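You operate a simulated robot arm through the tools that you are given. There is no shell and no other tool.

You are at the controls of a simulated robot arm. One attempt, no reset.

Task
Retape the nipple on the blue stand with three fresh laps.
Fine: wind the old tape off first; swing the tape clear, then stand the nipple in the cream tray. Set down upright: steel nipple.

It is judged by the outcome, as a careful person would: the job done as asked, and still so three seconds after it is handed in. It fails if anything else is knocked over, pushed out of place, dropped, spilled or broken.

Robot
A 7-joint arm with a two-finger parallel gripper, fixed in place. Base frame: the origin is on the floor under the middle of its stand, x ahead of it, y to its left, z up; the work surface is at about z = 880. Units: mm, degrees, N and s.
With the tool pointing down near the work surface it reaches from about 400 to 900 mm from the base axis. Its first joint turns from -143.0 to 143.0 degrees. Payload 3 kg.
The tool frame sits at the grasp point between the pads (the TCP): z along the fingers, y along the line on which they close. The tips reach 30 mm beyond it. The gripper opens to 94 mm. The fingers are 28 mm wide and 10 mm thick; the gripper's body (50 by 96 mm) begins 55 mm behind the TCP.
Orientation is that of the tool frame in the base frame, as a unit quaternion [x, y, z, w]. With the fingers straight down and closing along the base's y, the tool's x points along the base's -x, its y along +y and its z along -z.

Tools
- The arm moves only by the tool play_rows. Its arguments are lists of equal length, an entry for each row: "slide": the shift along the base's x, y, z in mm, a list of three; "turn": the turn, a rotation vector about the base's x, y, z in degrees, a list of three; "jaw": the gripper command, from -1 (shut) to 1 (fully open), values between in proportion. In form: {"slide": [[tx, ty, tz], ...], "turn": [[rx, ry, rz], ...], "jaw": [jaw, ...]}. A call has 1 to 20 rows; each row is the pose to reach, as a shift and turn from the pose commanded when the call began. A row lasts 0.2 s, in which the tool goes at most 50 mm and 8.6 degrees; a call with a longer step from one row to the next is refused whole, and so is a gripper value outside its range. A pose out of reach is approached as far as the arm can. The call stops where the force on the tool passes 90 N (or 10 N more than at its start, if that is more) or the arm is blocked; 0.2 s more then pass. The fingers move at their own pace (about 72 mm/s each) and stop on an object; they squeeze with about 38 N. The grip force told is the motor's: it shows also when the fingers shut on nothing. Time passes only in rows, and 0.2 s behind the last, so rows that repeat a pose let the fingers close. The reply holds the time, the measured pose of the TCP, the force on the tool along the base axes, the opening and the grip force, in the units named above and with some noise, with the torque about the TCP (base axes, N m) and any sound that the robot's microphone picked up.
- Cameras (640 x 400 px; columns grow to the right, rows downward): "scene" is fixed at [54.8, -492.8, 1564.7]; the picture's right is [0.95, -0.32, 0.00], its down [-0.16, -0.48, -0.86] and it looks along [0.28, 0.81, -0.51] (base axes); focal length 346 px, centre (320, 200). "wrist" rides on the gripper at [76, 14, -102] in the tool frame; the picture's right is [-0.18, 0.98, 0.00], its down [-0.75, -0.14, -0.64] and it looks along [-0.63, -0.12, 0.77] (tool axes); focal length 243 px, centre (320, 200). There is no depth. A picture from a camera that has moved, and an enlarged one, comes with that camera's place and axes in the base frame and with its lens. The place of the scene camera against the robot may be out by one fixed shift of up to 12 mm in any direction.
- snapshot(camera): a new picture of that camera. No time passes.
- close_up(camera, box): a new picture of the part [left, top, right, bottom] of that camera's present view, enlarged. No time passes.
- close_job(): hands the job in; it is judged then, once.

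Places have to be worked out from the pictures, the camera data and where the tool is seen. Open the gripper and draw the arm clear of the work before you hand the job in, unless the task says otherwise.

The tools are called after "Emit:" as name(argument=value, ...) on one line, values as JSON. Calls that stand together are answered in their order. play_rows: Moves the arm, as the interface text tells. Its arguments: {"type":"object","properties":{"slide":{"type":"array"},"turn":{"type":"array"},"jaw":{"type":"array"}},"required":["slide","turn","jaw"]} The other tools are called the same way: snapshot (camera) takes a picture; close_up (camera, box) takes an enlarged picture of a part of a camera's view; close_job () hands the job in.

At the start:

```text
time_s: 0.0
tcp_pos: [329.7, 422.6, 1273.5]
ee_rot: [0.0, 1.0, 0.0, 0.0]
ft_force: [0.0, 0.8, 0.2]
ft_torque: [-0.02, -0.02, -0.01]
width: 93.7
finger_force: 0.0
```

scene: 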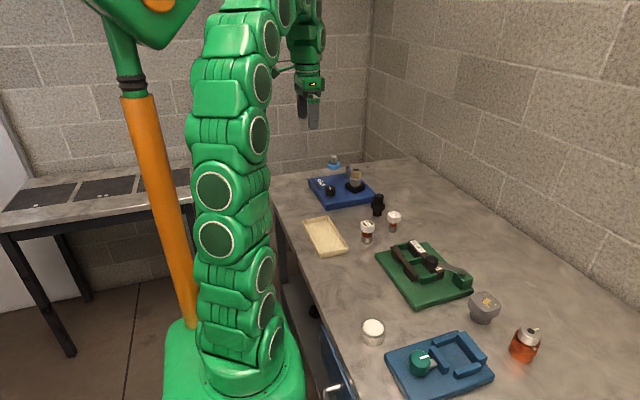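
wrist: 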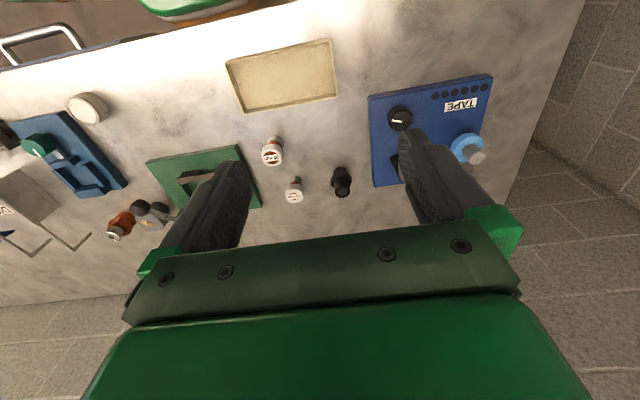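

I'll start by looking closely at the blue stand and its neighbours before moving anything.

Emit:
close_up(camera="scene", box=[290, 140, 410, 215])

Emit:
close_up(camera="wrist", box=[340, 60, 520, 200])

Emit:
close_up(camera="scene", box=[290, 180, 490, 310])

```text
5.33 times, centred on (350, 178) of scene
camera zoom: at [54.8, -492.8, 1564.7], right [0.95, -0.32, 0.0], down [-0.16, -0.48, -0.86], along [0.28, 0.81, -0.51], focal length 1845 px, centre (160, 320)
```

zoom: 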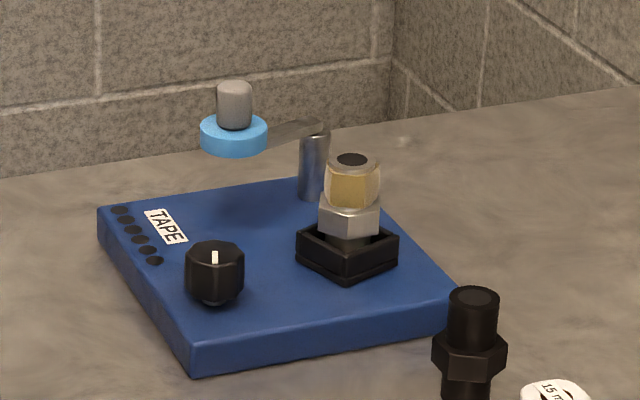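

```text
2.86 times, centred on (430, 130) of wrist
camera zoom: at [252.9, 437.1, 1375.2], right [0.18, 0.98, 0.0], down [0.75, -0.14, 0.64], along [0.63, -0.12, -0.77], focal length 693 px, centre (6, 400)
```

zoom: 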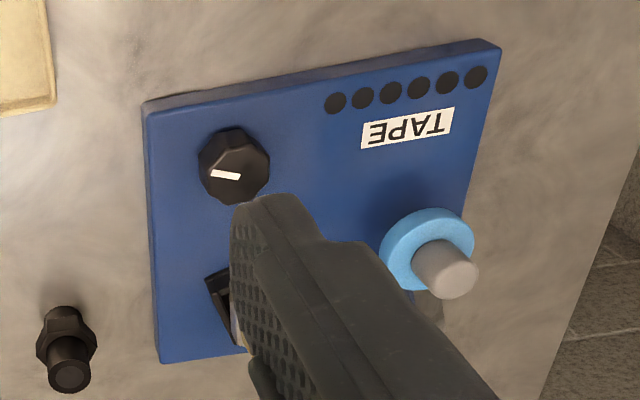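

```text
3.08 times, centred on (390, 245) of scene
camera zoom: at [54.8, -492.8, 1564.7], right [0.95, -0.32, 0.0], down [-0.16, -0.48, -0.86], along [0.28, 0.81, -0.51], focal length 1064 px, centre (105, 62)
```

zoom: 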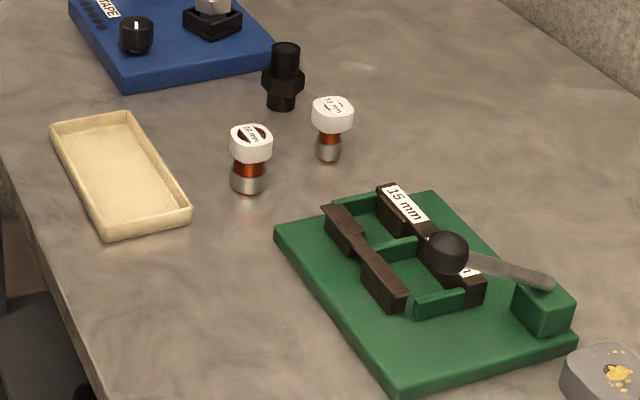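

The blue stand carries a knob (front left), a black socket holding the taped steel nipple, a tape roll on a swing post and six dots. I'll move the wrist camera high over the stand to locate things and see the details.

Emit:
play_rows(slide=[[-2, 26, -12], [-5, 52, -25], [-7, 78, -37], [-10, 104, -50], [-12, 130, -62], [-14, 156, -75], [-17, 182, -87], [-19, 210, -100], [-19, 210, -100]], turn=[[0, 0, 0], [0, 0, 0], [0, 0, 0], [0, 0, 0], [0, 0, 0], [0, 0, 0], [0, 0, 0], [0, 0, 0], [0, 0, 0]], jaw=[1, 1, 1, 1, 1, 1, 1, 1, 1])

Emit:
snapshot(camera="wrist")

Emit:
snapshot(camera="scene")

```text
time_s: 2.0
tcp_pos: [310.1, 633.3, 1173.2]
ee_rot: [-0.001, 1.0, 0.0, 0.0]
ft_force: [0.3, 0.1, 0.2]
ft_torque: [0.01, 0.0, 0.04]
width: 93.9
finger_force: 0.0
```

```text
taken
camera wrist: at [232.9, 647.1, 1276.1], right [0.18, 0.98, 0.0], down [0.75, -0.14, 0.64], along [0.63, -0.12, -0.77], focal length 243 px, centre (320, 200)
```

wrist: 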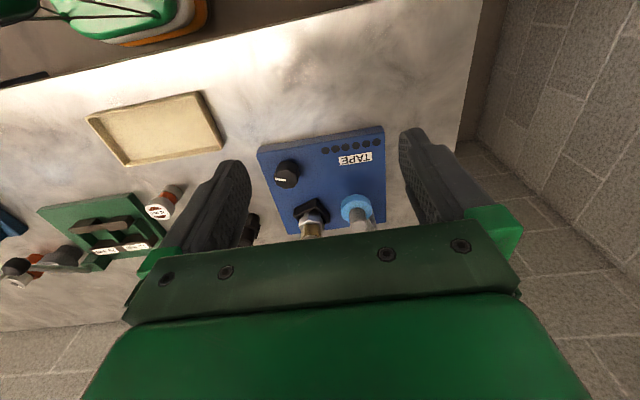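

```text
taken
```

scene: 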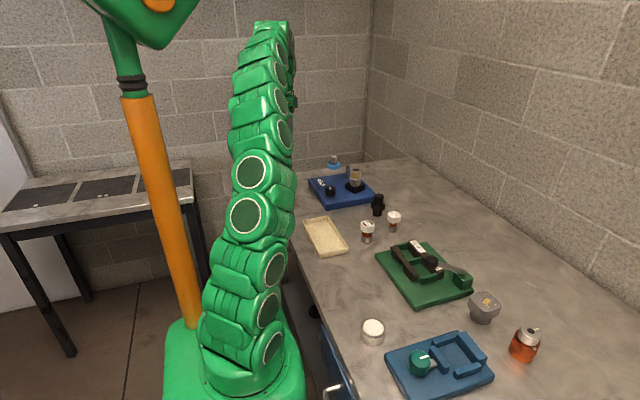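

Getting an enlarged view of the stand from here for measuring positions.

Emit:
close_up(camera="wrist", box=[240, 110, 400, 250])

```text
2.86 times, centred on (320, 180) of wrist
camera zoom: at [232.9, 647.1, 1276.1], right [0.18, 0.98, 0.0], down [0.75, -0.14, 0.64], along [0.63, -0.12, -0.77], focal length 693 px, centre (320, 257)
```

zoom: 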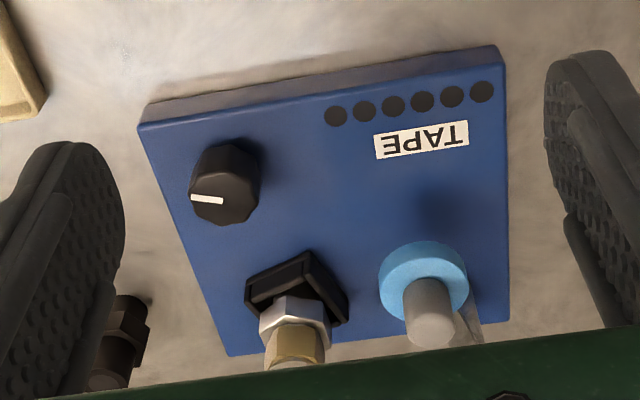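

The nipple looks to be near (555, 574), the knob near (448, 549, top about 940), the tape roll near (500, 659, 980) on a post near (575, 683). I'll bring the wrist camera closer above the stand, still well clear of everything, to refine this.

Emit:
play_rows(slide=[[25, -6, -12], [50, -13, -24], [76, -19, -36], [102, -26, -48], [128, -32, -60], [154, -39, -72], [180, -46, -84], [205, -52, -95], [205, -52, -95]], turn=[[0, 0, 0], [0, 0, 0], [0, 0, 0], [0, 0, 0], [0, 0, 0], [0, 0, 0], [0, 0, 0], [0, 0, 0], [0, 0, 0]], jaw=[1, 1, 1, 1, 1, 1, 1, 1, 1])

Emit:
snapshot(camera="wrist")

Emit:
close_up(camera="scene", box=[290, 130, 410, 205])

```text
time_s: 4.0
tcp_pos: [514.9, 581.5, 1078.7]
ee_rot: [0.001, 1.0, 0.0, 0.0]
ft_force: [0.2, 0.0, -0.7]
ft_torque: [0.0, 0.01, 0.0]
width: 94.2
finger_force: 0.0
```

```text
taken
camera wrist: at [439.0, 595.0, 1180.9], right [0.18, 0.98, 0.0], down [0.75, -0.14, 0.64], along [0.63, -0.12, -0.77], focal length 243 px, centre (320, 200)
```

wrist: 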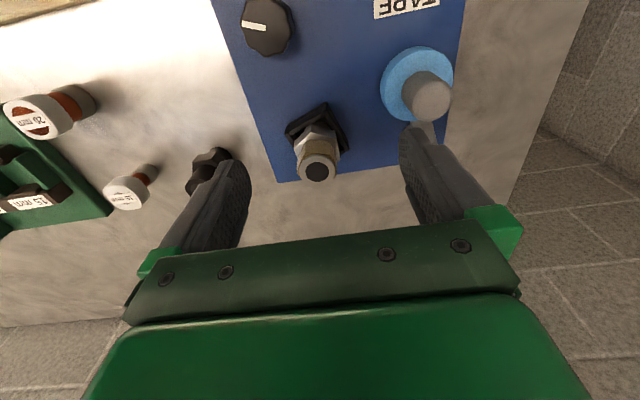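

```text
5.33 times, centred on (350, 168) of scene
camera zoom: at [54.8, -492.8, 1564.7], right [0.95, -0.32, 0.0], down [-0.16, -0.48, -0.86], along [0.28, 0.81, -0.51], focal length 1845 px, centre (160, 373)
```

zoom: 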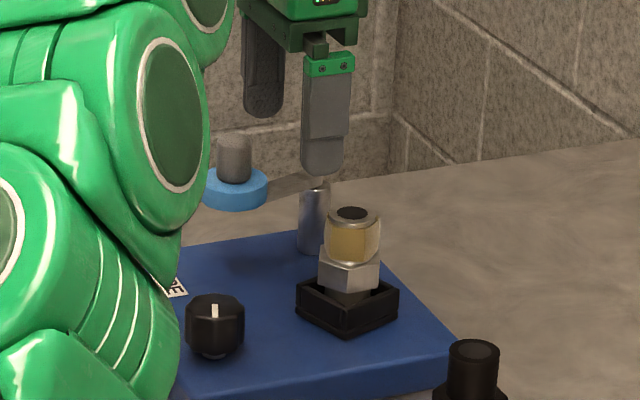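

Emit:
close_up(camera="wrist", box=[230, 0, 470, 200])

Emit:
close_up(camera="wrist", box=[270, 90, 370, 190])

```text
2.00 times, centred on (350, 100) of wrist
camera zoom: at [439.0, 595.0, 1180.9], right [0.18, 0.98, 0.0], down [0.75, -0.14, 0.64], along [0.63, -0.12, -0.77], focal length 485 px, centre (260, 400)
```

zoom: 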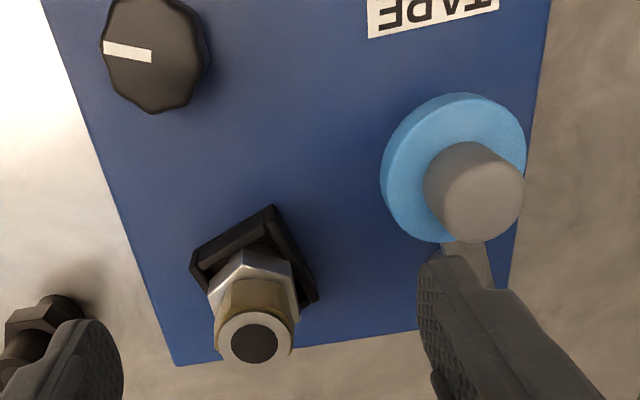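

```text
4.00 times, centred on (320, 140) of wrist
camera zoom: at [439.0, 595.0, 1180.9], right [0.18, 0.98, 0.0], down [0.75, -0.14, 0.64], along [0.63, -0.12, -0.77], focal length 970 px, centre (320, 440)
```

zoom: 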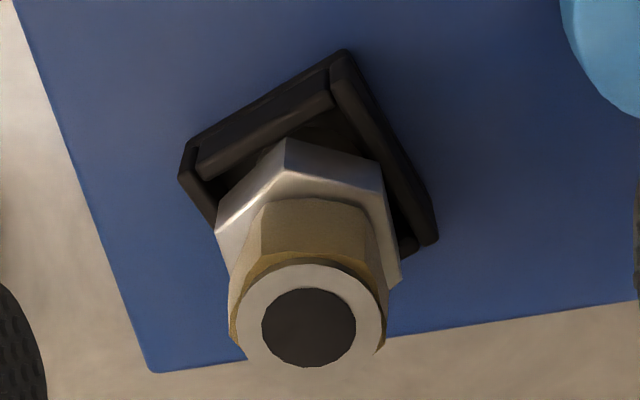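

Knob centre works out at about (449, 549), top z about 940; the nipple at about (564, 570), top about 990. I'll go above the knob at a safe height and try how far the wrist can turn there before touching anything.

Emit:
play_rows(slide=[[-22, -11, -15], [-44, -22, -30], [-66, -32.5, -40], [-66, -32.5, -40], [-66, -32.5, -40], [-66, -32.5, -40], [-66, -32.5, -40], [-66, -32.5, -40], [-66, -32.5, -40], [-66, -32.5, -40], [-66, -32.5, -40], [-66, -32.5, -40], [-66, -32.5, -40], [-66, -32.5, -40]], turn=[[0, 0, 0], [0, 0, 0], [0, 0, 0], [0, 0, 8.5], [0, 0, 17], [0, 0, 25.5], [0, 0, 34], [0, 0, 42.5], [0, 0, 51], [0, 0, 59.5], [0, 0, 68], [0, 0, 76.5], [0, 0, 85], [0, 0, 85]], jaw=[1, 1, 1, 1, 1, 1, 1, 1, 1, 1, 1, 1, 1, 1])

Emit:
snapshot(camera="wrist")

Emit:
snapshot(camera="scene")

```text
time_s: 7.0
tcp_pos: [449.5, 548.6, 1036.9]
ee_rot: [-0.677, 0.736, 0.001, 0.0]
ft_force: [-0.8, 0.3, -0.2]
ft_torque: [-0.01, 0.0, -0.02]
width: 94.0
finger_force: 0.1
```

```text
taken
camera wrist: at [428.4, 473.5, 1140.0], right [-0.96, 0.27, 0.0], down [0.21, 0.74, 0.64], along [0.17, 0.62, -0.77], focal length 243 px, centre (320, 200)
```

wrist: 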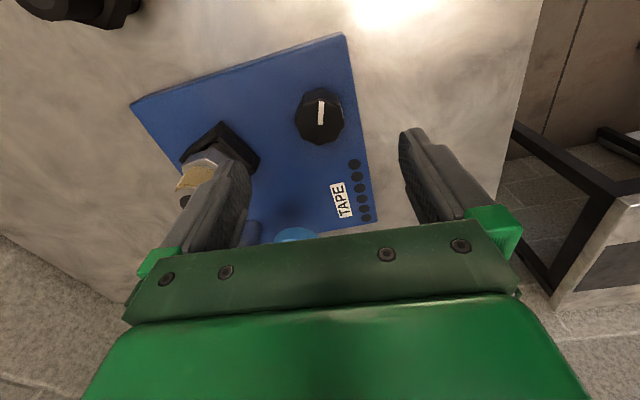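

```text
taken
```

scene: 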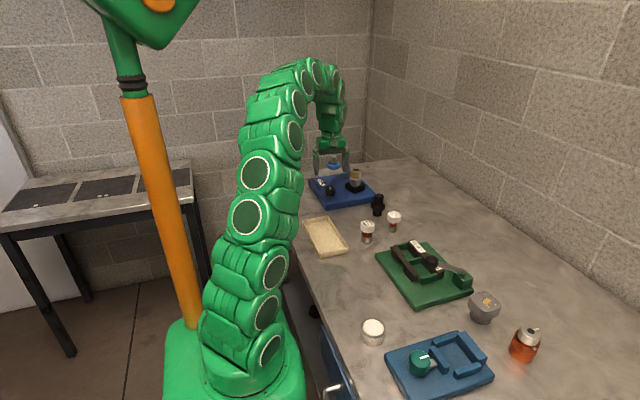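

Turning +85° works. I'll take an enlarged view of the knob from here to refine its centre, and then try the turn range further.

Emit:
close_up(camera="wrist", box=[240, 60, 400, 160])

Emit:
close_up(camera="scene", box=[290, 130, 410, 205])

Emit:
play_rows(slide=[[0, 0, 0], [0, 0, 0], [0, 0, 0], [0, 0, 0], [0, 0, 0], [0, 0, 0], [0, 0, 0], [0, 0, 0], [0, 0, 0], [0, 0, 0], [0, 0, 0]], turn=[[0, 0, 8.5], [0, 0, 17], [0, 0, 25.5], [0, 0, 34], [0, 0, 42.5], [0, 0, 51], [0, 0, 59.5], [0, 0, 68], [0, 0, 76.5], [0, 0, 85], [0, 0, 85]], jaw=[1, 1, 1, 1, 1, 1, 1, 1, 1, 1, 1])

```text
4.00 times, centred on (320, 110) of wrist
camera zoom: at [428.4, 473.5, 1140.0], right [-0.96, 0.27, 0.0], down [0.21, 0.74, 0.64], along [0.17, 0.62, -0.77], focal length 970 px, centre (320, 560)
```

zoom: 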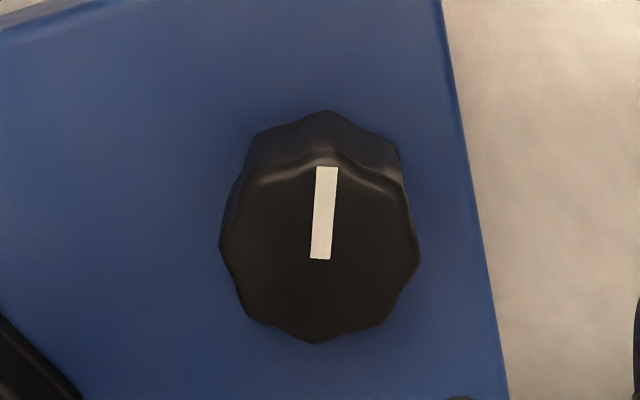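

```text
5.33 times, centred on (350, 168) of scene
camera zoom: at [54.8, -492.8, 1564.7], right [0.95, -0.32, 0.0], down [-0.16, -0.48, -0.86], along [0.28, 0.81, -0.51], focal length 1845 px, centre (160, 373)
```

zoom: 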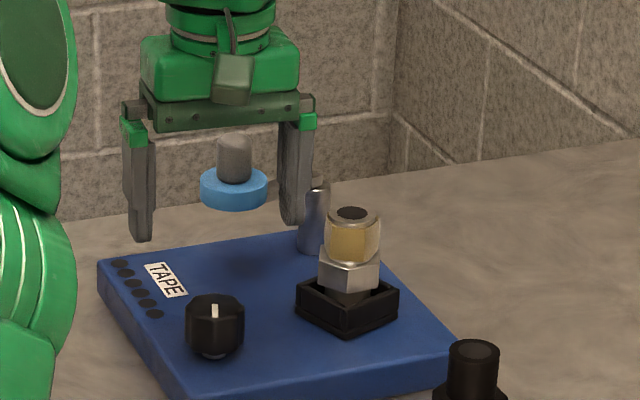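

```text
time_s: 9.4
tcp_pos: [449.7, 548.8, 1036.9]
ee_rot: [0.996, -0.086, 0.0, 0.0]
ft_force: [-0.1, 0.3, 0.5]
ft_torque: [0.0, -0.02, -0.01]
width: 94.0
finger_force: 0.0
```

The wrist reaches +170° too, and the knob centre is confirmed near (449.5, 550). I'll check how much further it can turn so I can use long strokes on the knob.

Emit:
play_rows(slide=[[0, 0, 0], [0, 0, 0], [0, 0, 0], [0, 0, 0], [0, 0, 0], [0, 0, 0], [0, 0, 0], [0, 0, 0], [0, 0, 0], [0, 0, 0], [0, 0, 0]], turn=[[0, 0, 8.5], [0, 0, 17], [0, 0, 25.5], [0, 0, 34], [0, 0, 42.5], [0, 0, 51], [0, 0, 59.5], [0, 0, 68], [0, 0, 76.5], [0, 0, 85], [0, 0, 85]], jaw=[1, 1, 1, 1, 1, 1, 1, 1, 1, 1, 1])

```text
time_s: 11.8
tcp_pos: [449.8, 549.0, 1044.1]
ee_rot: [0.9, 0.437, 0.005, -0.005]
ft_force: [0.8, -0.8, -1.2]
ft_torque: [-0.01, -0.01, 0.0]
width: 94.1
finger_force: 0.1
out of reach, approached as far as the arm can: row 8, 9, 10, 11
```

The limit is near +232°, so I can use strokes of roughly 300°. I'll turn back to about +220°, then come straight down around the knob with open jaws (tips to about z 915).

Emit:
play_rows(slide=[[0, 0, 0], [0, 0, 0], [0, 0, 0], [0, 1, 0], [0, 1.5, 0], [0, 1.5, -20], [0, 1.5, -40], [0, 1.5, -60], [0, 1.5, -75], [0, 1.5, -85], [0, 1.5, -93], [0, 1.5, -93]], turn=[[0, 0, -8.5], [0, 0, -17], [0, 0, -25.5], [0, 0, -34], [0, 0, -35], [0, 0, -35], [0, 0, -35], [0, 0, -35], [0, 0, -35], [0, 0, -35], [0, 0, -35], [0, 0, -35]], jaw=[1, 1, 1, 1, 1, 1, 1, 1, 1, 1, 1, 1])

Emit:
snapshot(camera="wrist")

Emit:
close_up(camera="scene", box=[290, 130, 410, 205])

```text
time_s: 14.4
tcp_pos: [450.5, 550.5, 950.1]
ee_rot: [0.989, 0.145, 0.007, -0.002]
ft_force: [-0.9, -0.3, 0.7]
ft_torque: [0.01, -0.01, -0.01]
width: 94.1
finger_force: 0.1
```

```text
taken
camera wrist: at [525.9, 558.4, 1053.6], right [0.11, -0.99, -0.01], down [-0.77, -0.09, 0.63], along [-0.63, -0.06, -0.78], focal length 243 px, centre (320, 200)
```

wrist: 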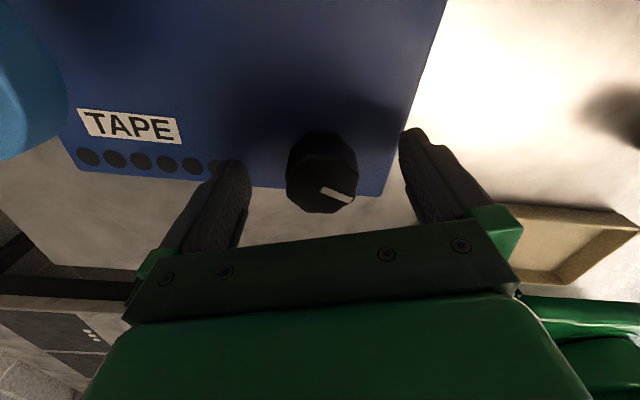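

```text
5.33 times, centred on (350, 168) of scene
camera zoom: at [54.8, -492.8, 1564.7], right [0.95, -0.32, 0.0], down [-0.16, -0.48, -0.86], along [0.28, 0.81, -0.51], focal length 1845 px, centre (160, 373)
```

zoom: 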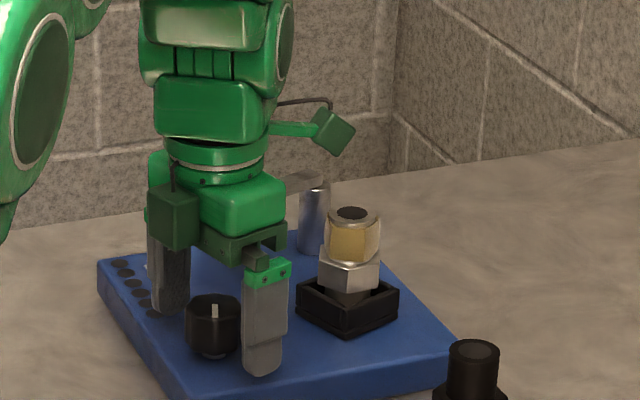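

The knob sits centred between the fingers; yaw is about 197°. I'll drop 5 mm more and close on the knob.

Emit:
play_rows(slide=[[-0.5, 0, -3], [-0.5, 0, -6], [-0.5, 0, -6], [-0.5, 0, -6], [-0.5, 0, -6], [-0.5, 0, -6]], turn=[[0, 0, 0], [0, 0, 0], [0, 0, 0], [0, 0, 0], [0, 0, 0], [0, 0, 0]], jaw=[1, 0.6, 0, -1, -1, -1])

Emit:
snapshot(camera="wrist")

```text
time_s: 15.8
tcp_pos: [450.1, 549.2, 944.9]
ee_rot: [0.989, 0.145, 0.007, -0.002]
ft_force: [3.7, -23.6, 3.0]
ft_torque: [-0.89, -0.02, 0.02]
width: 39.5
finger_force: 45.8
```

```text
taken
camera wrist: at [525.5, 557.5, 1047.5], right [0.11, -0.99, 0.0], down [-0.77, -0.08, 0.63], along [-0.63, -0.06, -0.78], focal length 243 px, centre (320, 200)
```

wrist: 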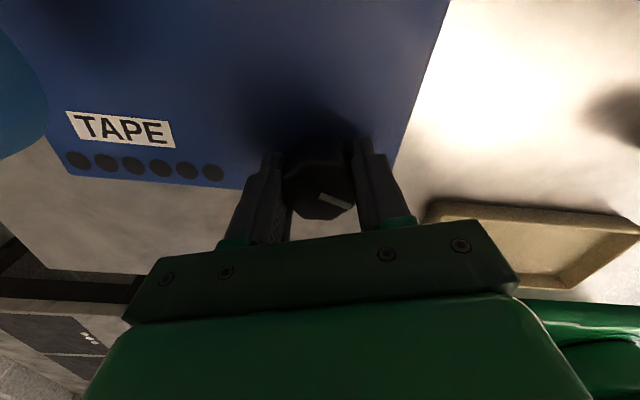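

Gripped (width 39.5), but there is a 24 N side load from a ~1.3 mm centre offset in y. I'll relax that and then try a short turn clockwise (seen from above), about 50°, and look at what changes.

Emit:
play_rows(slide=[[0.2, -1.3, 0], [0.2, -1.3, 0], [0.2, -1.3, 0], [0.2, -1.3, 0], [0.2, -1.3, 0], [0.2, -1.3, 0], [0.2, -1.3, 0], [0.2, -1.3, 0], [0.2, -1.3, 0]], turn=[[0, 0, 0], [0, 0, -7], [0, 0, -14], [0, 0, -21], [0, 0, -28], [0, 0, -35], [0, 0, -42], [0, 0, -49], [0, 0, -49]], jaw=[-1, -1, -1, -1, -1, -1, -1, -1, -1])

Emit:
close_up(camera="scene", box=[290, 130, 410, 205])

Emit:
snapshot(camera="wrist")

```text
time_s: 17.8
tcp_pos: [450.3, 551.3, 943.9]
ee_rot: [0.96, -0.279, 0.007, 0.001]
ft_force: [11.9, 10.7, -11.5]
ft_torque: [-0.63, -0.22, -0.02]
width: 39.3
finger_force: 44.9
```

```text
5.33 times, centred on (350, 168) of scene
camera zoom: at [54.8, -492.8, 1564.7], right [0.95, -0.32, 0.0], down [-0.16, -0.48, -0.86], along [0.28, 0.81, -0.51], focal length 1845 px, centre (160, 373)
```

zoom: 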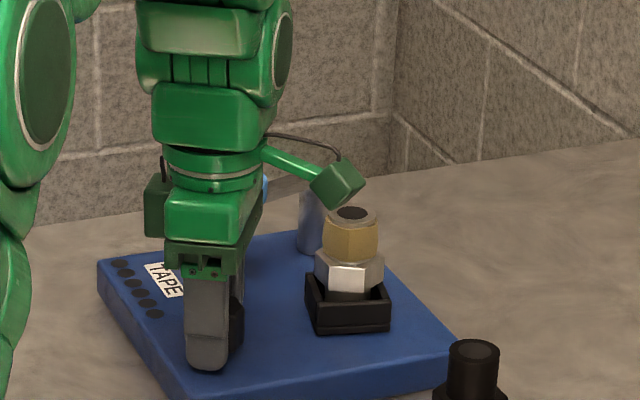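

```text
taken
camera wrist: at [504.9, 497.5, 1047.6], right [-0.68, -0.73, -0.01], down [-0.57, 0.53, 0.63], along [-0.46, 0.43, -0.78], focal length 243 px, centre (320, 200)
```

wrist: 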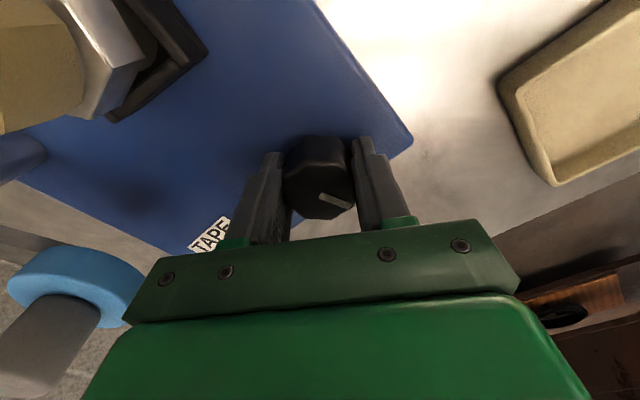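

The socket and nipple turned with the knob. I'll continue a further 25° clockwise to settle the ratio and direction of the socket.

Emit:
play_rows(slide=[[0, 0, 0], [0, 0, 0], [0, 0, 0], [0, 0, 0]], turn=[[0, 0, -8], [0, 0, -16], [0, 0, -24], [0, 0, -24]], jaw=[-1, -1, -1, -1])

Emit:
close_up(camera="scene", box=[330, 150, 390, 200])

Emit:
snapshot(camera="wrist")

```text
time_s: 18.8
tcp_pos: [448.6, 550.8, 943.4]
ee_rot: [0.881, -0.473, 0.006, 0.003]
ft_force: [15.8, 21.2, -11.2]
ft_torque: [0.38, 0.84, 0.0]
width: 39.6
finger_force: 45.7
```

```text
8.00 times, centred on (360, 175) of scene
camera zoom: at [54.8, -492.8, 1564.7], right [0.95, -0.32, 0.0], down [-0.16, -0.48, -0.86], along [0.28, 0.81, -0.51], focal length 2767 px, centre (0, 400)
```

zoom: 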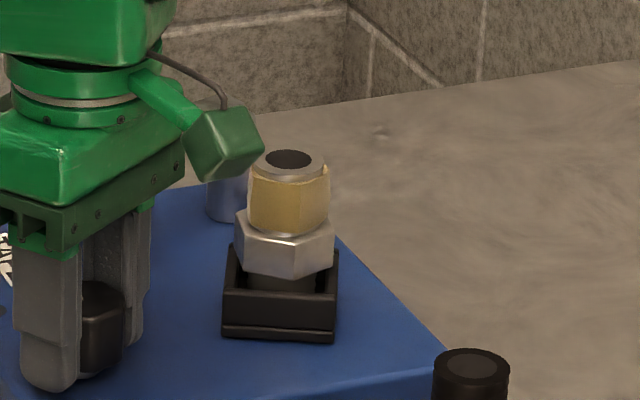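

```text
taken
camera wrist: at [478.8, 479.5, 1047.6], right [-0.92, -0.39, -0.01], down [-0.31, 0.71, 0.63], along [-0.24, 0.58, -0.78], focal length 243 px, centre (320, 200)
```

wrist: 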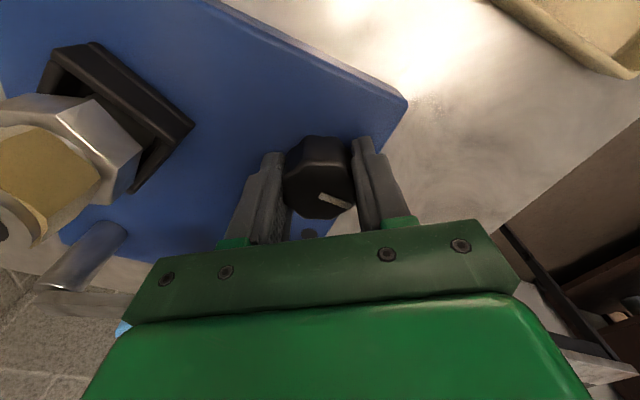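

The readings stay moderate and the stand has not shifted. I'll enlarge the socket in both views to measure its orientation.

Emit:
close_up(camera="wrist", box=[0, 20, 240, 220])

Emit:
close_up(camera="scene", box=[340, 165, 380, 195])

```text
2.00 times, centred on (120, 120) of wrist
camera zoom: at [478.8, 479.5, 1047.6], right [-0.92, -0.39, -0.01], down [-0.31, 0.71, 0.63], along [-0.24, 0.58, -0.78], focal length 485 px, centre (720, 360)
```

zoom: 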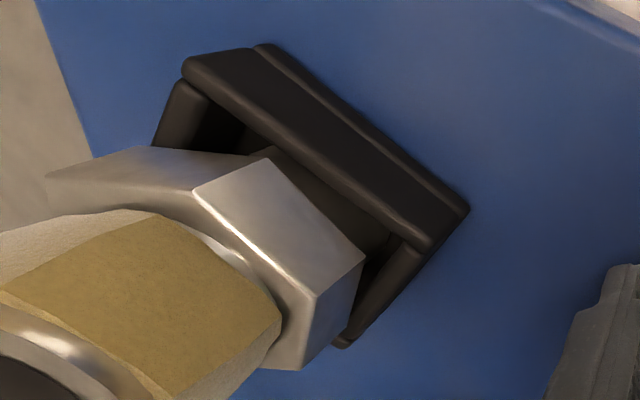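

```text
13.33 times, centred on (360, 180) of scene
camera zoom: at [54.8, -492.8, 1564.7], right [0.95, -0.32, 0.0], down [-0.16, -0.48, -0.86], along [0.28, 0.81, -0.51], focal length 4612 px, centre (-213, 467)
```

zoom: 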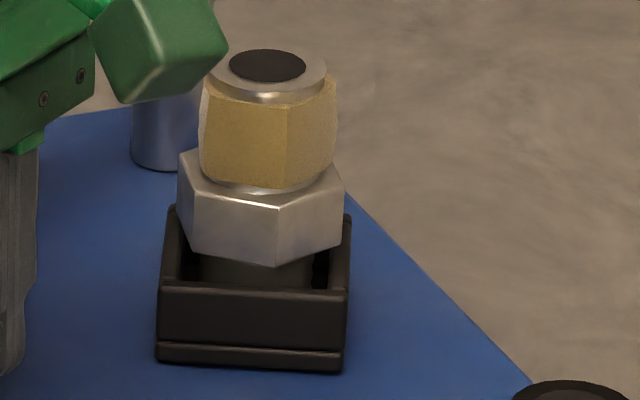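

The socket turns the same way as the knob at roughly 0.62 of its angle (22° → −24° for −73.5° of knob). Tape thickness change can't be judged yet; I'll relieve the side load slightly and continue clockwise 153°.

Emit:
play_rows(slide=[[0.6, 0.8, 0.3], [0.6, 0.8, 0.3], [0.6, 0.8, 0.3], [0.6, 0.8, 0.3], [0.6, 0.8, 0.3], [0.6, 0.8, 0.3], [0.6, 0.8, 0.3], [0.6, 0.8, 0.3], [0.6, 0.8, 0.3], [0.6, 0.8, 0.3], [0.6, 0.8, 0.3], [0.6, 0.8, 0.3], [0.6, 0.8, 0.3], [0.6, 0.8, 0.3], [0.6, 0.8, 0.3], [0.6, 0.8, 0.3], [0.6, 0.8, 0.3], [0.6, 0.8, 0.3], [0.6, 0.8, 0.3]], turn=[[0, 0, -8.5], [0, 0, -17], [0, 0, -25.5], [0, 0, -34], [0, 0, -42.5], [0, 0, -51], [0, 0, -59.5], [0, 0, -68], [0, 0, -76.5], [0, 0, -85], [0, 0, -93.5], [0, 0, -102], [0, 0, -110.5], [0, 0, -119], [0, 0, -127.5], [0, 0, -136], [0, 0, -144.5], [0, 0, -153], [0, 0, -153]], jaw=[-1, -1, -1, -1, -1, -1, -1, -1, -1, -1, -1, -1, -1, -1, -1, -1, -1, -1, -1])

Emit:
close_up(camera="scene", box=[340, 165, 380, 195])

Emit:
close_up(camera="scene", box=[290, 130, 410, 205])

Emit:
snapshot(camera="wrist")

```text
time_s: 22.8
tcp_pos: [452.9, 549.0, 946.1]
ee_rot: [0.255, 0.967, 0.0, -0.007]
ft_force: [-4.4, -37.0, -11.0]
ft_torque: [0.04, -0.57, 0.1]
width: 40.0
finger_force: 45.3
```

```text
13.33 times, centred on (360, 180) of scene
camera zoom: at [54.8, -492.8, 1564.7], right [0.95, -0.32, 0.0], down [-0.16, -0.48, -0.86], along [0.28, 0.81, -0.51], focal length 4612 px, centre (-213, 467)
```

zoom: 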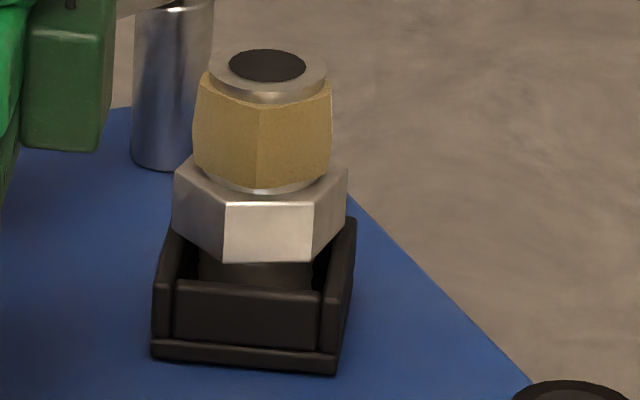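

```text
5.33 times, centred on (350, 168) of scene
camera zoom: at [54.8, -492.8, 1564.7], right [0.95, -0.32, 0.0], down [-0.16, -0.48, -0.86], along [0.28, 0.81, -0.51], focal length 1845 px, centre (160, 373)
```

zoom: 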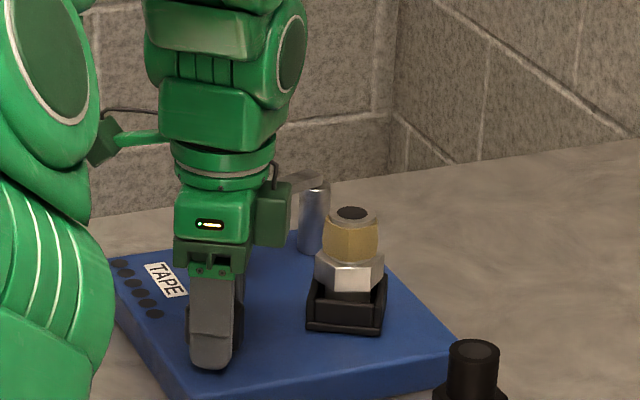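

```text
taken
camera wrist: at [393.2, 598.5, 1048.7], right [0.64, 0.77, -0.01], down [0.59, -0.5, 0.63], along [0.48, -0.41, -0.77], focal length 243 px, centre (320, 200)
```

wrist: 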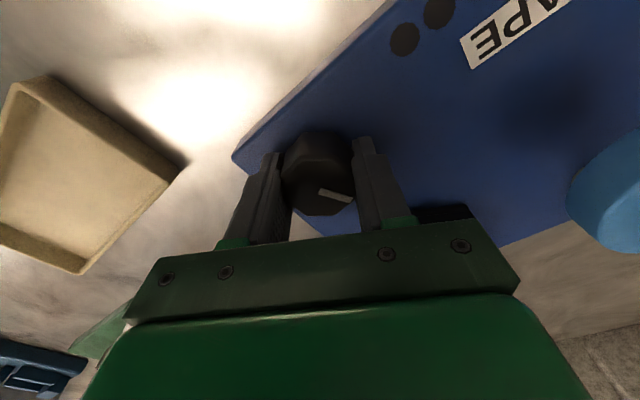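

Total knob turn so far about −226°, socket has followed at ≈0.625. I can't see a clear change in the tape, so I'll look at it at maximum enlargement.

Emit:
close_up(camera="scene", box=[350, 165, 366, 181])

Emit:
close_up(camera="scene", box=[300, 170, 330, 200])

```text
16.00 times, centred on (358, 173) of scene
camera zoom: at [54.8, -492.8, 1564.7], right [0.95, -0.32, 0.0], down [-0.16, -0.48, -0.86], along [0.28, 0.81, -0.51], focal length 5535 px, centre (-288, 632)
```

zoom: 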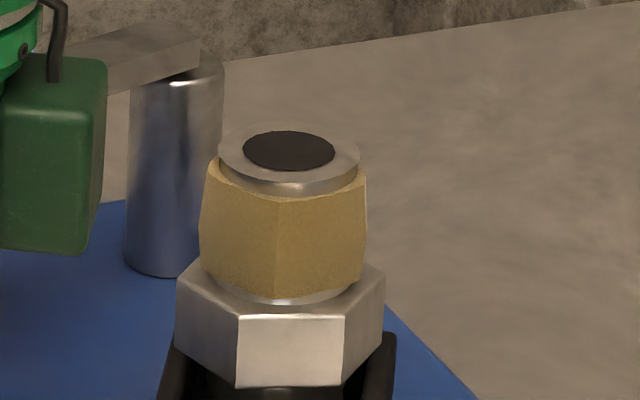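

```text
13.33 times, centred on (315, 185) of scene
camera zoom: at [54.8, -492.8, 1564.7], right [0.95, -0.32, 0.0], down [-0.16, -0.48, -0.86], along [0.28, 0.81, -0.51], focal length 4612 px, centre (387, 400)
```

zoom: 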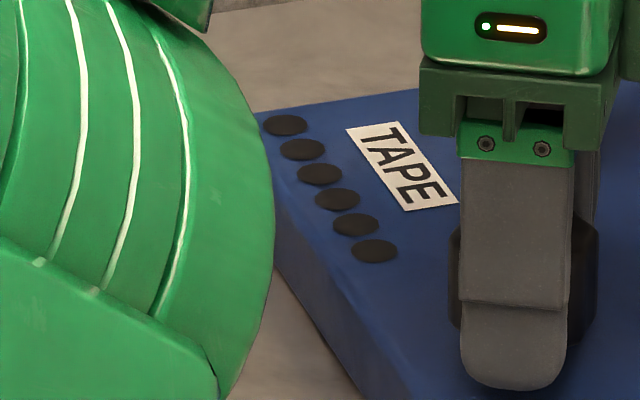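

The dots are unlit and the tape looks unchanged so far. I'll release the knob in place (partial opening, no lifting) and see where the arm settles, to regrip for a second clockwise stroke.

Emit:
play_rows(slide=[[0, 0, 0], [0, 0, 0], [0, 0, 0], [0, 0, 0]], turn=[[0, 0, 0], [0, 0, 0], [-0.2, -0.8, 0], [-0.2, -0.8, 0]], jaw=[0.4, 0.4, 0.4, 0.4])

Emit:
close_up(camera="wrist", box=[240, 100, 400, 240])

```text
time_s: 23.8
tcp_pos: [449.4, 550.9, 945.4]
ee_rot: [0.253, 0.967, 0.001, 0.0]
ft_force: [-0.4, 0.6, 0.4]
ft_torque: [-0.02, 0.01, 0.01]
width: 66.0
finger_force: 0.0
```

```text
2.86 times, centred on (320, 170) of wrist
camera zoom: at [390.5, 599.9, 1047.3], right [0.64, 0.77, 0.0], down [0.59, -0.49, 0.64], along [0.49, -0.41, -0.77], focal length 693 px, centre (320, 286)
```

zoom: 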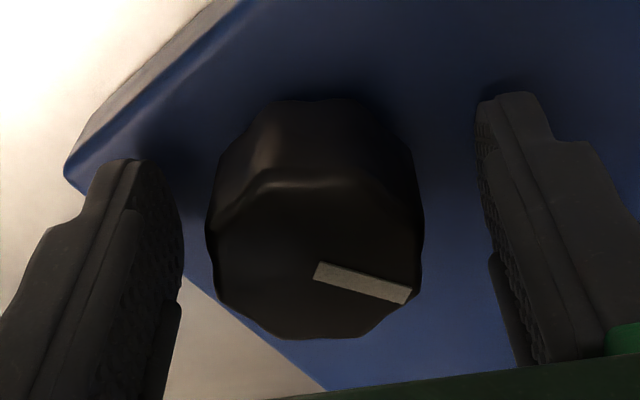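

With knob-top height solved at about z 947, all three views agree on knob centre (449.3, 549.8); tool is vertical again. I'll recentre and swing back around with jaws open, no contact.

Emit:
play_rows(slide=[[0, -1, 0], [0, -1, 0], [0, -1, 0], [0, -1, 0], [0, -1, 0], [0, -1, 0], [0, -1, 0], [0, -1, 0], [0, -1, 0], [0, -1, 0], [0, -1, 0], [0, -1, 0], [0, -1, 0], [0, -1, 0], [0, -1, 0], [0, -1, 0], [0, -1, 0], [0, -1, 0], [0, -1, 0], [0, -1, 0]], turn=[[0, 0, 0], [0, 0, 8.5], [0, 0, 17], [0, 0, 25.5], [0, 0, 34], [0, 0, 42.5], [0, 0, 51], [0, 0, 59.5], [0, 0, 68], [0, 0, 76.5], [0, 0, 85], [0, 0, 93.5], [0, 0, 102], [0, 0, 110.5], [0, 0, 119], [0, 0, 127.5], [0, 0, 136], [0, 0, 144.5], [0, 0, 153], [0, 0, 153]], jaw=[0.4, 0.4, 0.4, 0.4, 0.4, 0.4, 0.4, 0.4, 0.4, 0.4, 0.4, 0.4, 0.4, 0.4, 0.4, 0.4, 0.4, 0.4, 0.4, 0.4])

Emit:
play_rows(slide=[[0, 0, 0], [0, 0, 0], [0, 0, 0], [0, 0, 0], [0, 0, 0], [0, 0, 0], [0, 0, 0], [0, 0, 0], [0, 0, 0], [0, 0, 0], [0, 0, 0], [0, 0, 0], [0, 0, 0]], turn=[[0, 0, 8.5], [0, 0, 17], [0, 0, 25.5], [0, 0, 34], [0, 0, 42.5], [0, 0, 51], [0, 0, 59.5], [0, 0, 68], [0, 0, 76.5], [0, 0, 85], [0, 0, 93.5], [0, 0, 97], [0, 0, 97]], jaw=[0.4, 0.4, 0.4, 0.4, 0.4, 0.4, 0.4, 0.4, 0.4, 0.4, 0.4, 0.4, 0.4])

Emit:
close_up(camera="wrist", box=[240, 100, 400, 240])

Emit:
close_up(camera="scene", box=[340, 165, 380, 195])

```text
time_s: 28.0
tcp_pos: [450.7, 548.6, 945.0]
ee_rot: [0.882, -0.472, 0.0, 0.001]
ft_force: [0.8, -0.3, -0.4]
ft_torque: [0.01, -0.01, 0.03]
width: 66.1
finger_force: 0.0
```

```text
time_s: 30.8
tcp_pos: [451.4, 549.3, 944.6]
ee_rot: [0.937, 0.35, 0.0, 0.001]
ft_force: [0.9, 0.5, 0.2]
ft_torque: [-0.01, 0.02, -0.03]
width: 65.8
finger_force: 0.0
```

```text
2.86 times, centred on (320, 170) of wrist
camera zoom: at [516.9, 587.8, 1047.2], right [0.5, -0.86, 0.0], down [-0.66, -0.38, 0.64], along [-0.55, -0.32, -0.77], focal length 693 px, centre (320, 286)
```

zoom: 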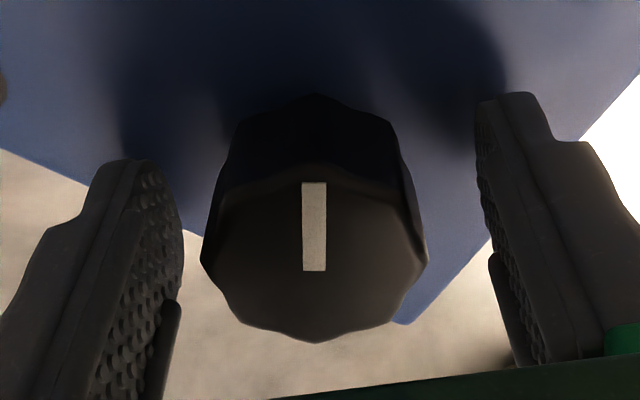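

```text
13.33 times, centred on (360, 180) of scene
camera zoom: at [54.8, -492.8, 1564.7], right [0.95, -0.32, 0.0], down [-0.16, -0.48, -0.86], along [0.28, 0.81, -0.51], focal length 4612 px, centre (-213, 467)
```

zoom: 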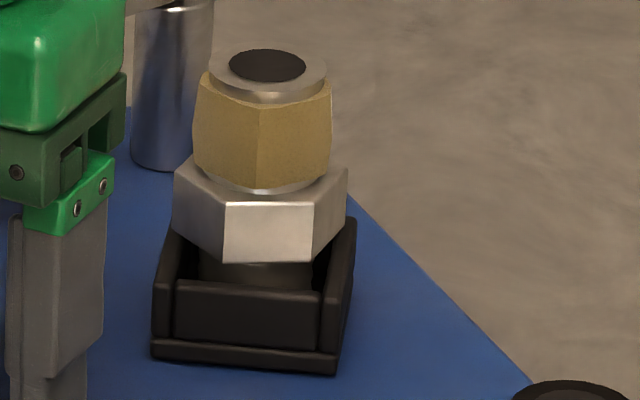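

The socket stayed put. From this view the knob centre is (449.8, 549.8), so I'll shift (−1.6, +0.5), grip, and make another clockwise stroke.

Emit:
play_rows(slide=[[-1.6, 0.5, 0], [-1.6, 0.5, 0], [-1.6, 0.5, 0], [-1.6, 0.5, 0], [-1.6, 0.5, 0]], turn=[[0, 0, 0], [0, 0, 0], [0, 0, 0], [0, 0, 0], [0, 0, 0]], jaw=[0.4, 0, -1, -1, -1])

Emit:
play_rows(slide=[[0, 0, 0], [0, 0, 0], [0, 0, 0], [0, 0, 0], [0, 0, 0], [0, 0, 0], [0, 0, 0], [0, 0, 0], [0, 0, 0], [0, 0, 0], [0, 0, 0], [0, 0, 0], [0, 0, 0], [0, 0, 0], [0, 0, 0], [0, 0, 0], [0, 0, 0], [0, 0, 0], [0, 0, 0], [0, 0, 0]], turn=[[0, 0, -8.5], [0, 0, -17], [0, 0, -25.5], [0, 0, -34], [0, 0, -42.5], [0, 0, -51], [0, 0, -59.5], [0, 0, -68], [0, 0, -76.5], [0, 0, -85], [0, 0, -93.5], [0, 0, -102], [0, 0, -110.5], [0, 0, -119], [0, 0, -127.5], [0, 0, -136], [0, 0, -144.5], [0, 0, -153], [0, 0, -161.5], [0, 0, -161.5]], jaw=[-1, -1, -1, -1, -1, -1, -1, -1, -1, -1, -1, -1, -1, -1, -1, -1, -1, -1, -1, -1])

Emit:
close_up(camera="scene", box=[340, 165, 380, 195])

```text
time_s: 32.0
tcp_pos: [448.8, 549.3, 944.7]
ee_rot: [0.938, 0.347, 0.0, 0.001]
ft_force: [7.8, -8.0, 2.1]
ft_torque: [-0.16, 0.31, 0.41]
width: 39.2
finger_force: 45.0
```

```text
time_s: 36.2
tcp_pos: [449.7, 549.1, 944.8]
ee_rot: [-0.492, 0.87, -0.001, -0.002]
ft_force: [23.7, -11.3, 0.7]
ft_torque: [-1.31, -0.44, -0.1]
width: 39.5
finger_force: 45.0
```

```text
13.33 times, centred on (360, 180) of scene
camera zoom: at [54.8, -492.8, 1564.7], right [0.95, -0.32, 0.0], down [-0.16, -0.48, -0.86], along [0.28, 0.81, -0.51], focal length 4612 px, centre (-213, 467)
```

zoom: 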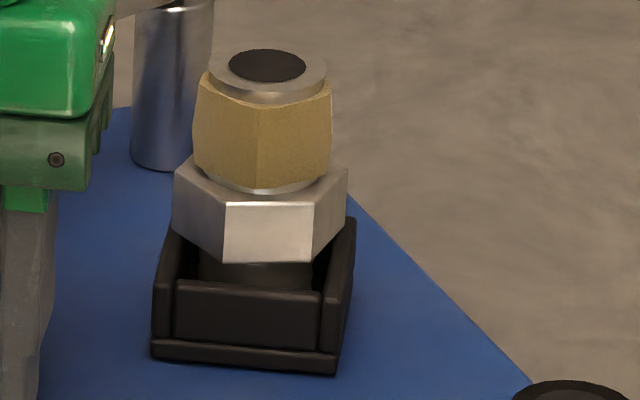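

The socket seems unmoved this time — I'll check whether the knob itself turned with the fingers.

Emit:
close_up(camera="wrist", box=[240, 100, 400, 240])

Emit:
snapshot(camera="scene")

Emit:
snapshot(camera="wrist")

```text
2.86 times, centred on (320, 170) of wrist
camera zoom: at [397.6, 490.6, 1047.1], right [-0.75, 0.66, 0.0], down [0.51, 0.58, 0.64], along [0.42, 0.48, -0.77], focal length 693 px, centre (320, 286)
```

zoom: 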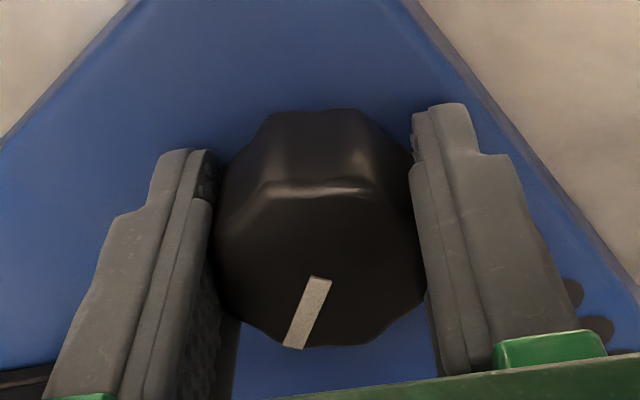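

```text
taken
```

scene: 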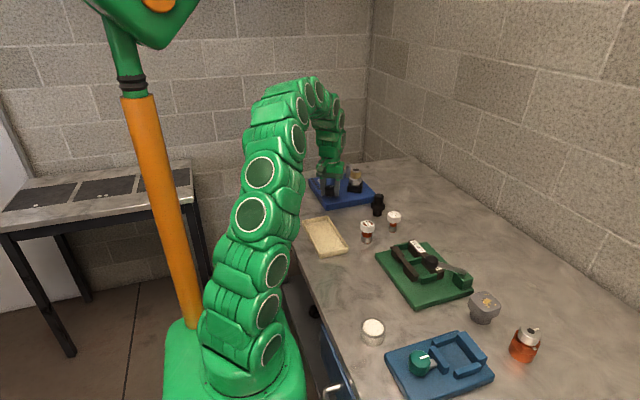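

```text
taken
camera wrist: at [397.6, 490.6, 1047.1], right [-0.75, 0.66, 0.0], down [0.51, 0.58, 0.64], along [0.42, 0.48, -0.77], focal length 243 px, centre (320, 200)
```

wrist: 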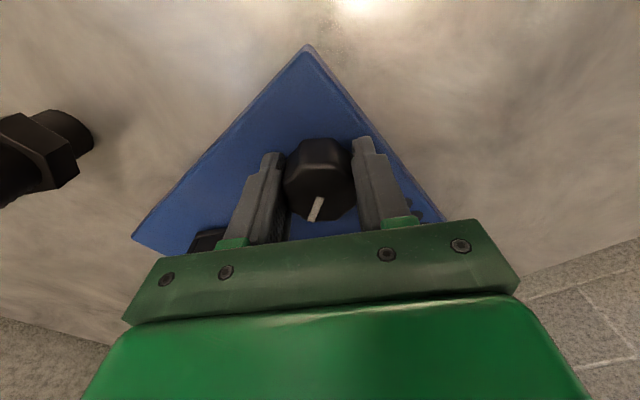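

The knob's marker is where it was (azimuth ≈ 28°): the fingers slipped round it, so the knob is at a stop in the clockwise direction. Clockwise is therefore not the way off; I'll turn counter-clockwise from here and watch whether it follows.

Emit:
play_rows(slide=[[0, 0, 0], [0, 0, 0], [0, 0, 0], [0, 0, 0], [0, 0, 0], [0, 0, 0], [0, 0, 0]], turn=[[0, 0, 8], [0, 0, 16], [0, 0, 24], [0, 0, 32], [0, 0, 40], [0, 0, 48], [0, 0, 48]], jaw=[-1, -1, -1, -1, -1, -1, -1])

Emit:
close_up(camera="scene", box=[340, 165, 380, 195])

Emit:
close_up(camera="wrist", box=[240, 100, 400, 240])

```text
time_s: 37.8
tcp_pos: [449.1, 551.9, 944.5]
ee_rot: [0.805, -0.593, -0.002, 0.0]
ft_force: [42.7, 10.7, -24.6]
ft_torque: [1.13, -0.07, 0.03]
width: 39.2
finger_force: 45.2
```

```text
13.33 times, centred on (360, 180) of scene
camera zoom: at [54.8, -492.8, 1564.7], right [0.95, -0.32, 0.0], down [-0.16, -0.48, -0.86], along [0.28, 0.81, -0.51], focal length 4612 px, centre (-213, 467)
```

zoom: 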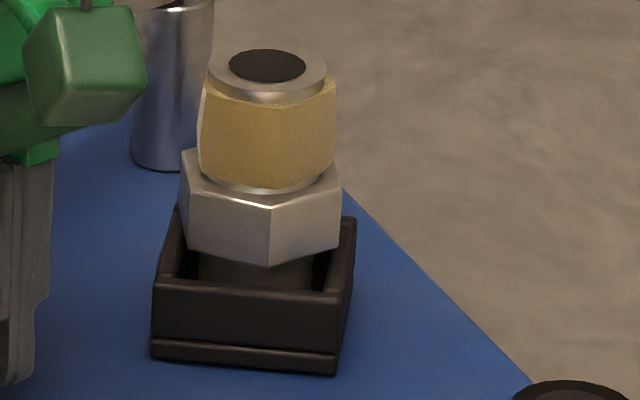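

```text
2.86 times, centred on (320, 170) of wrist
camera zoom: at [458.3, 473.8, 1046.9], right [-0.99, -0.12, 0.0], down [-0.09, 0.76, 0.64], along [-0.07, 0.64, -0.77], focal length 693 px, centre (320, 286)
```

zoom: 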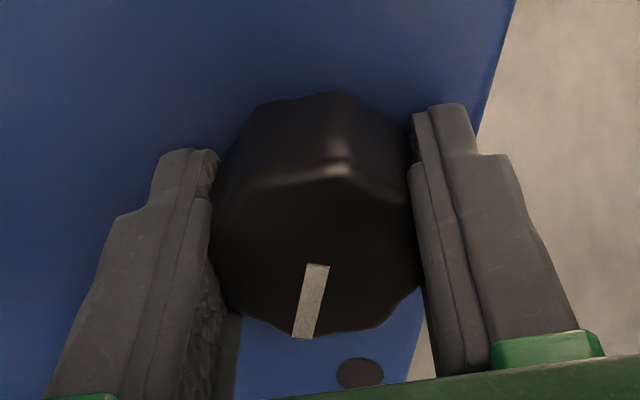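

This direction the knob follows and the nipple turned. The drive ratio isn't clear to me yet, so I'll step counter-clockwise in small increments and compare the socket/hex angle each time.

Emit:
play_rows(slide=[[0.8, 0.5, -0.5], [0.8, 0.5, -0.5], [0.8, 0.5, -0.5]], turn=[[0, 0, 6], [0, 0, 12], [0, 0, 12]], jaw=[-1, -1, -1])

Emit:
close_up(camera="scene", box=[340, 165, 380, 195])

Emit:
close_up(camera="wrist", box=[240, 100, 400, 240])

```text
time_s: 38.6
tcp_pos: [448.8, 551.6, 944.7]
ee_rot: [0.863, -0.506, -0.001, 0.0]
ft_force: [11.6, 5.0, 4.9]
ft_torque: [-0.2, 0.05, 0.01]
width: 39.3
finger_force: 44.9
```

```text
13.33 times, centred on (360, 180) of scene
camera zoom: at [54.8, -492.8, 1564.7], right [0.95, -0.32, 0.0], down [-0.16, -0.48, -0.86], along [0.28, 0.81, -0.51], focal length 4612 px, centre (-213, 467)
```

zoom: 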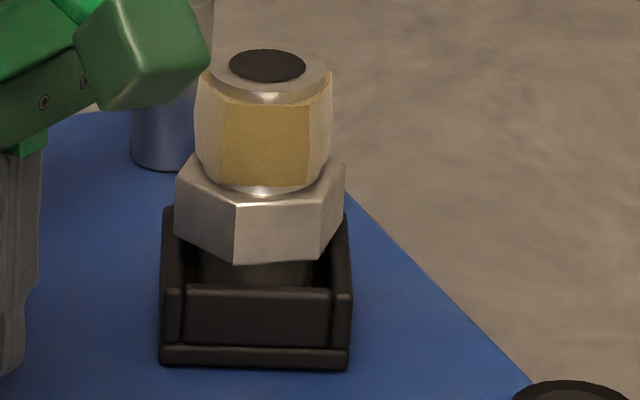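

```text
2.86 times, centred on (320, 170) of wrist
camera zoom: at [473.9, 477.6, 1047.1], right [-0.95, -0.32, 0.0], down [-0.25, 0.73, 0.64], along [-0.21, 0.61, -0.77], focal length 693 px, centre (320, 286)
```

zoom: 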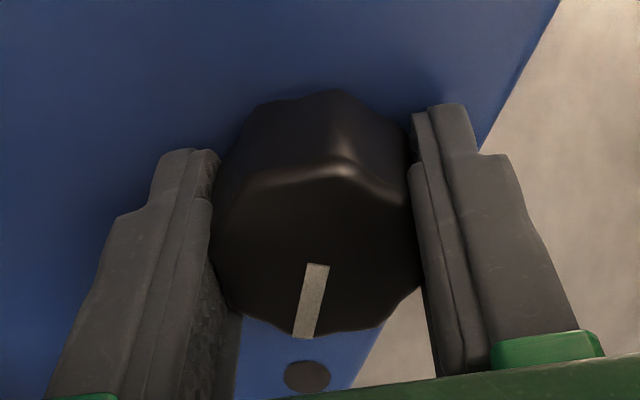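

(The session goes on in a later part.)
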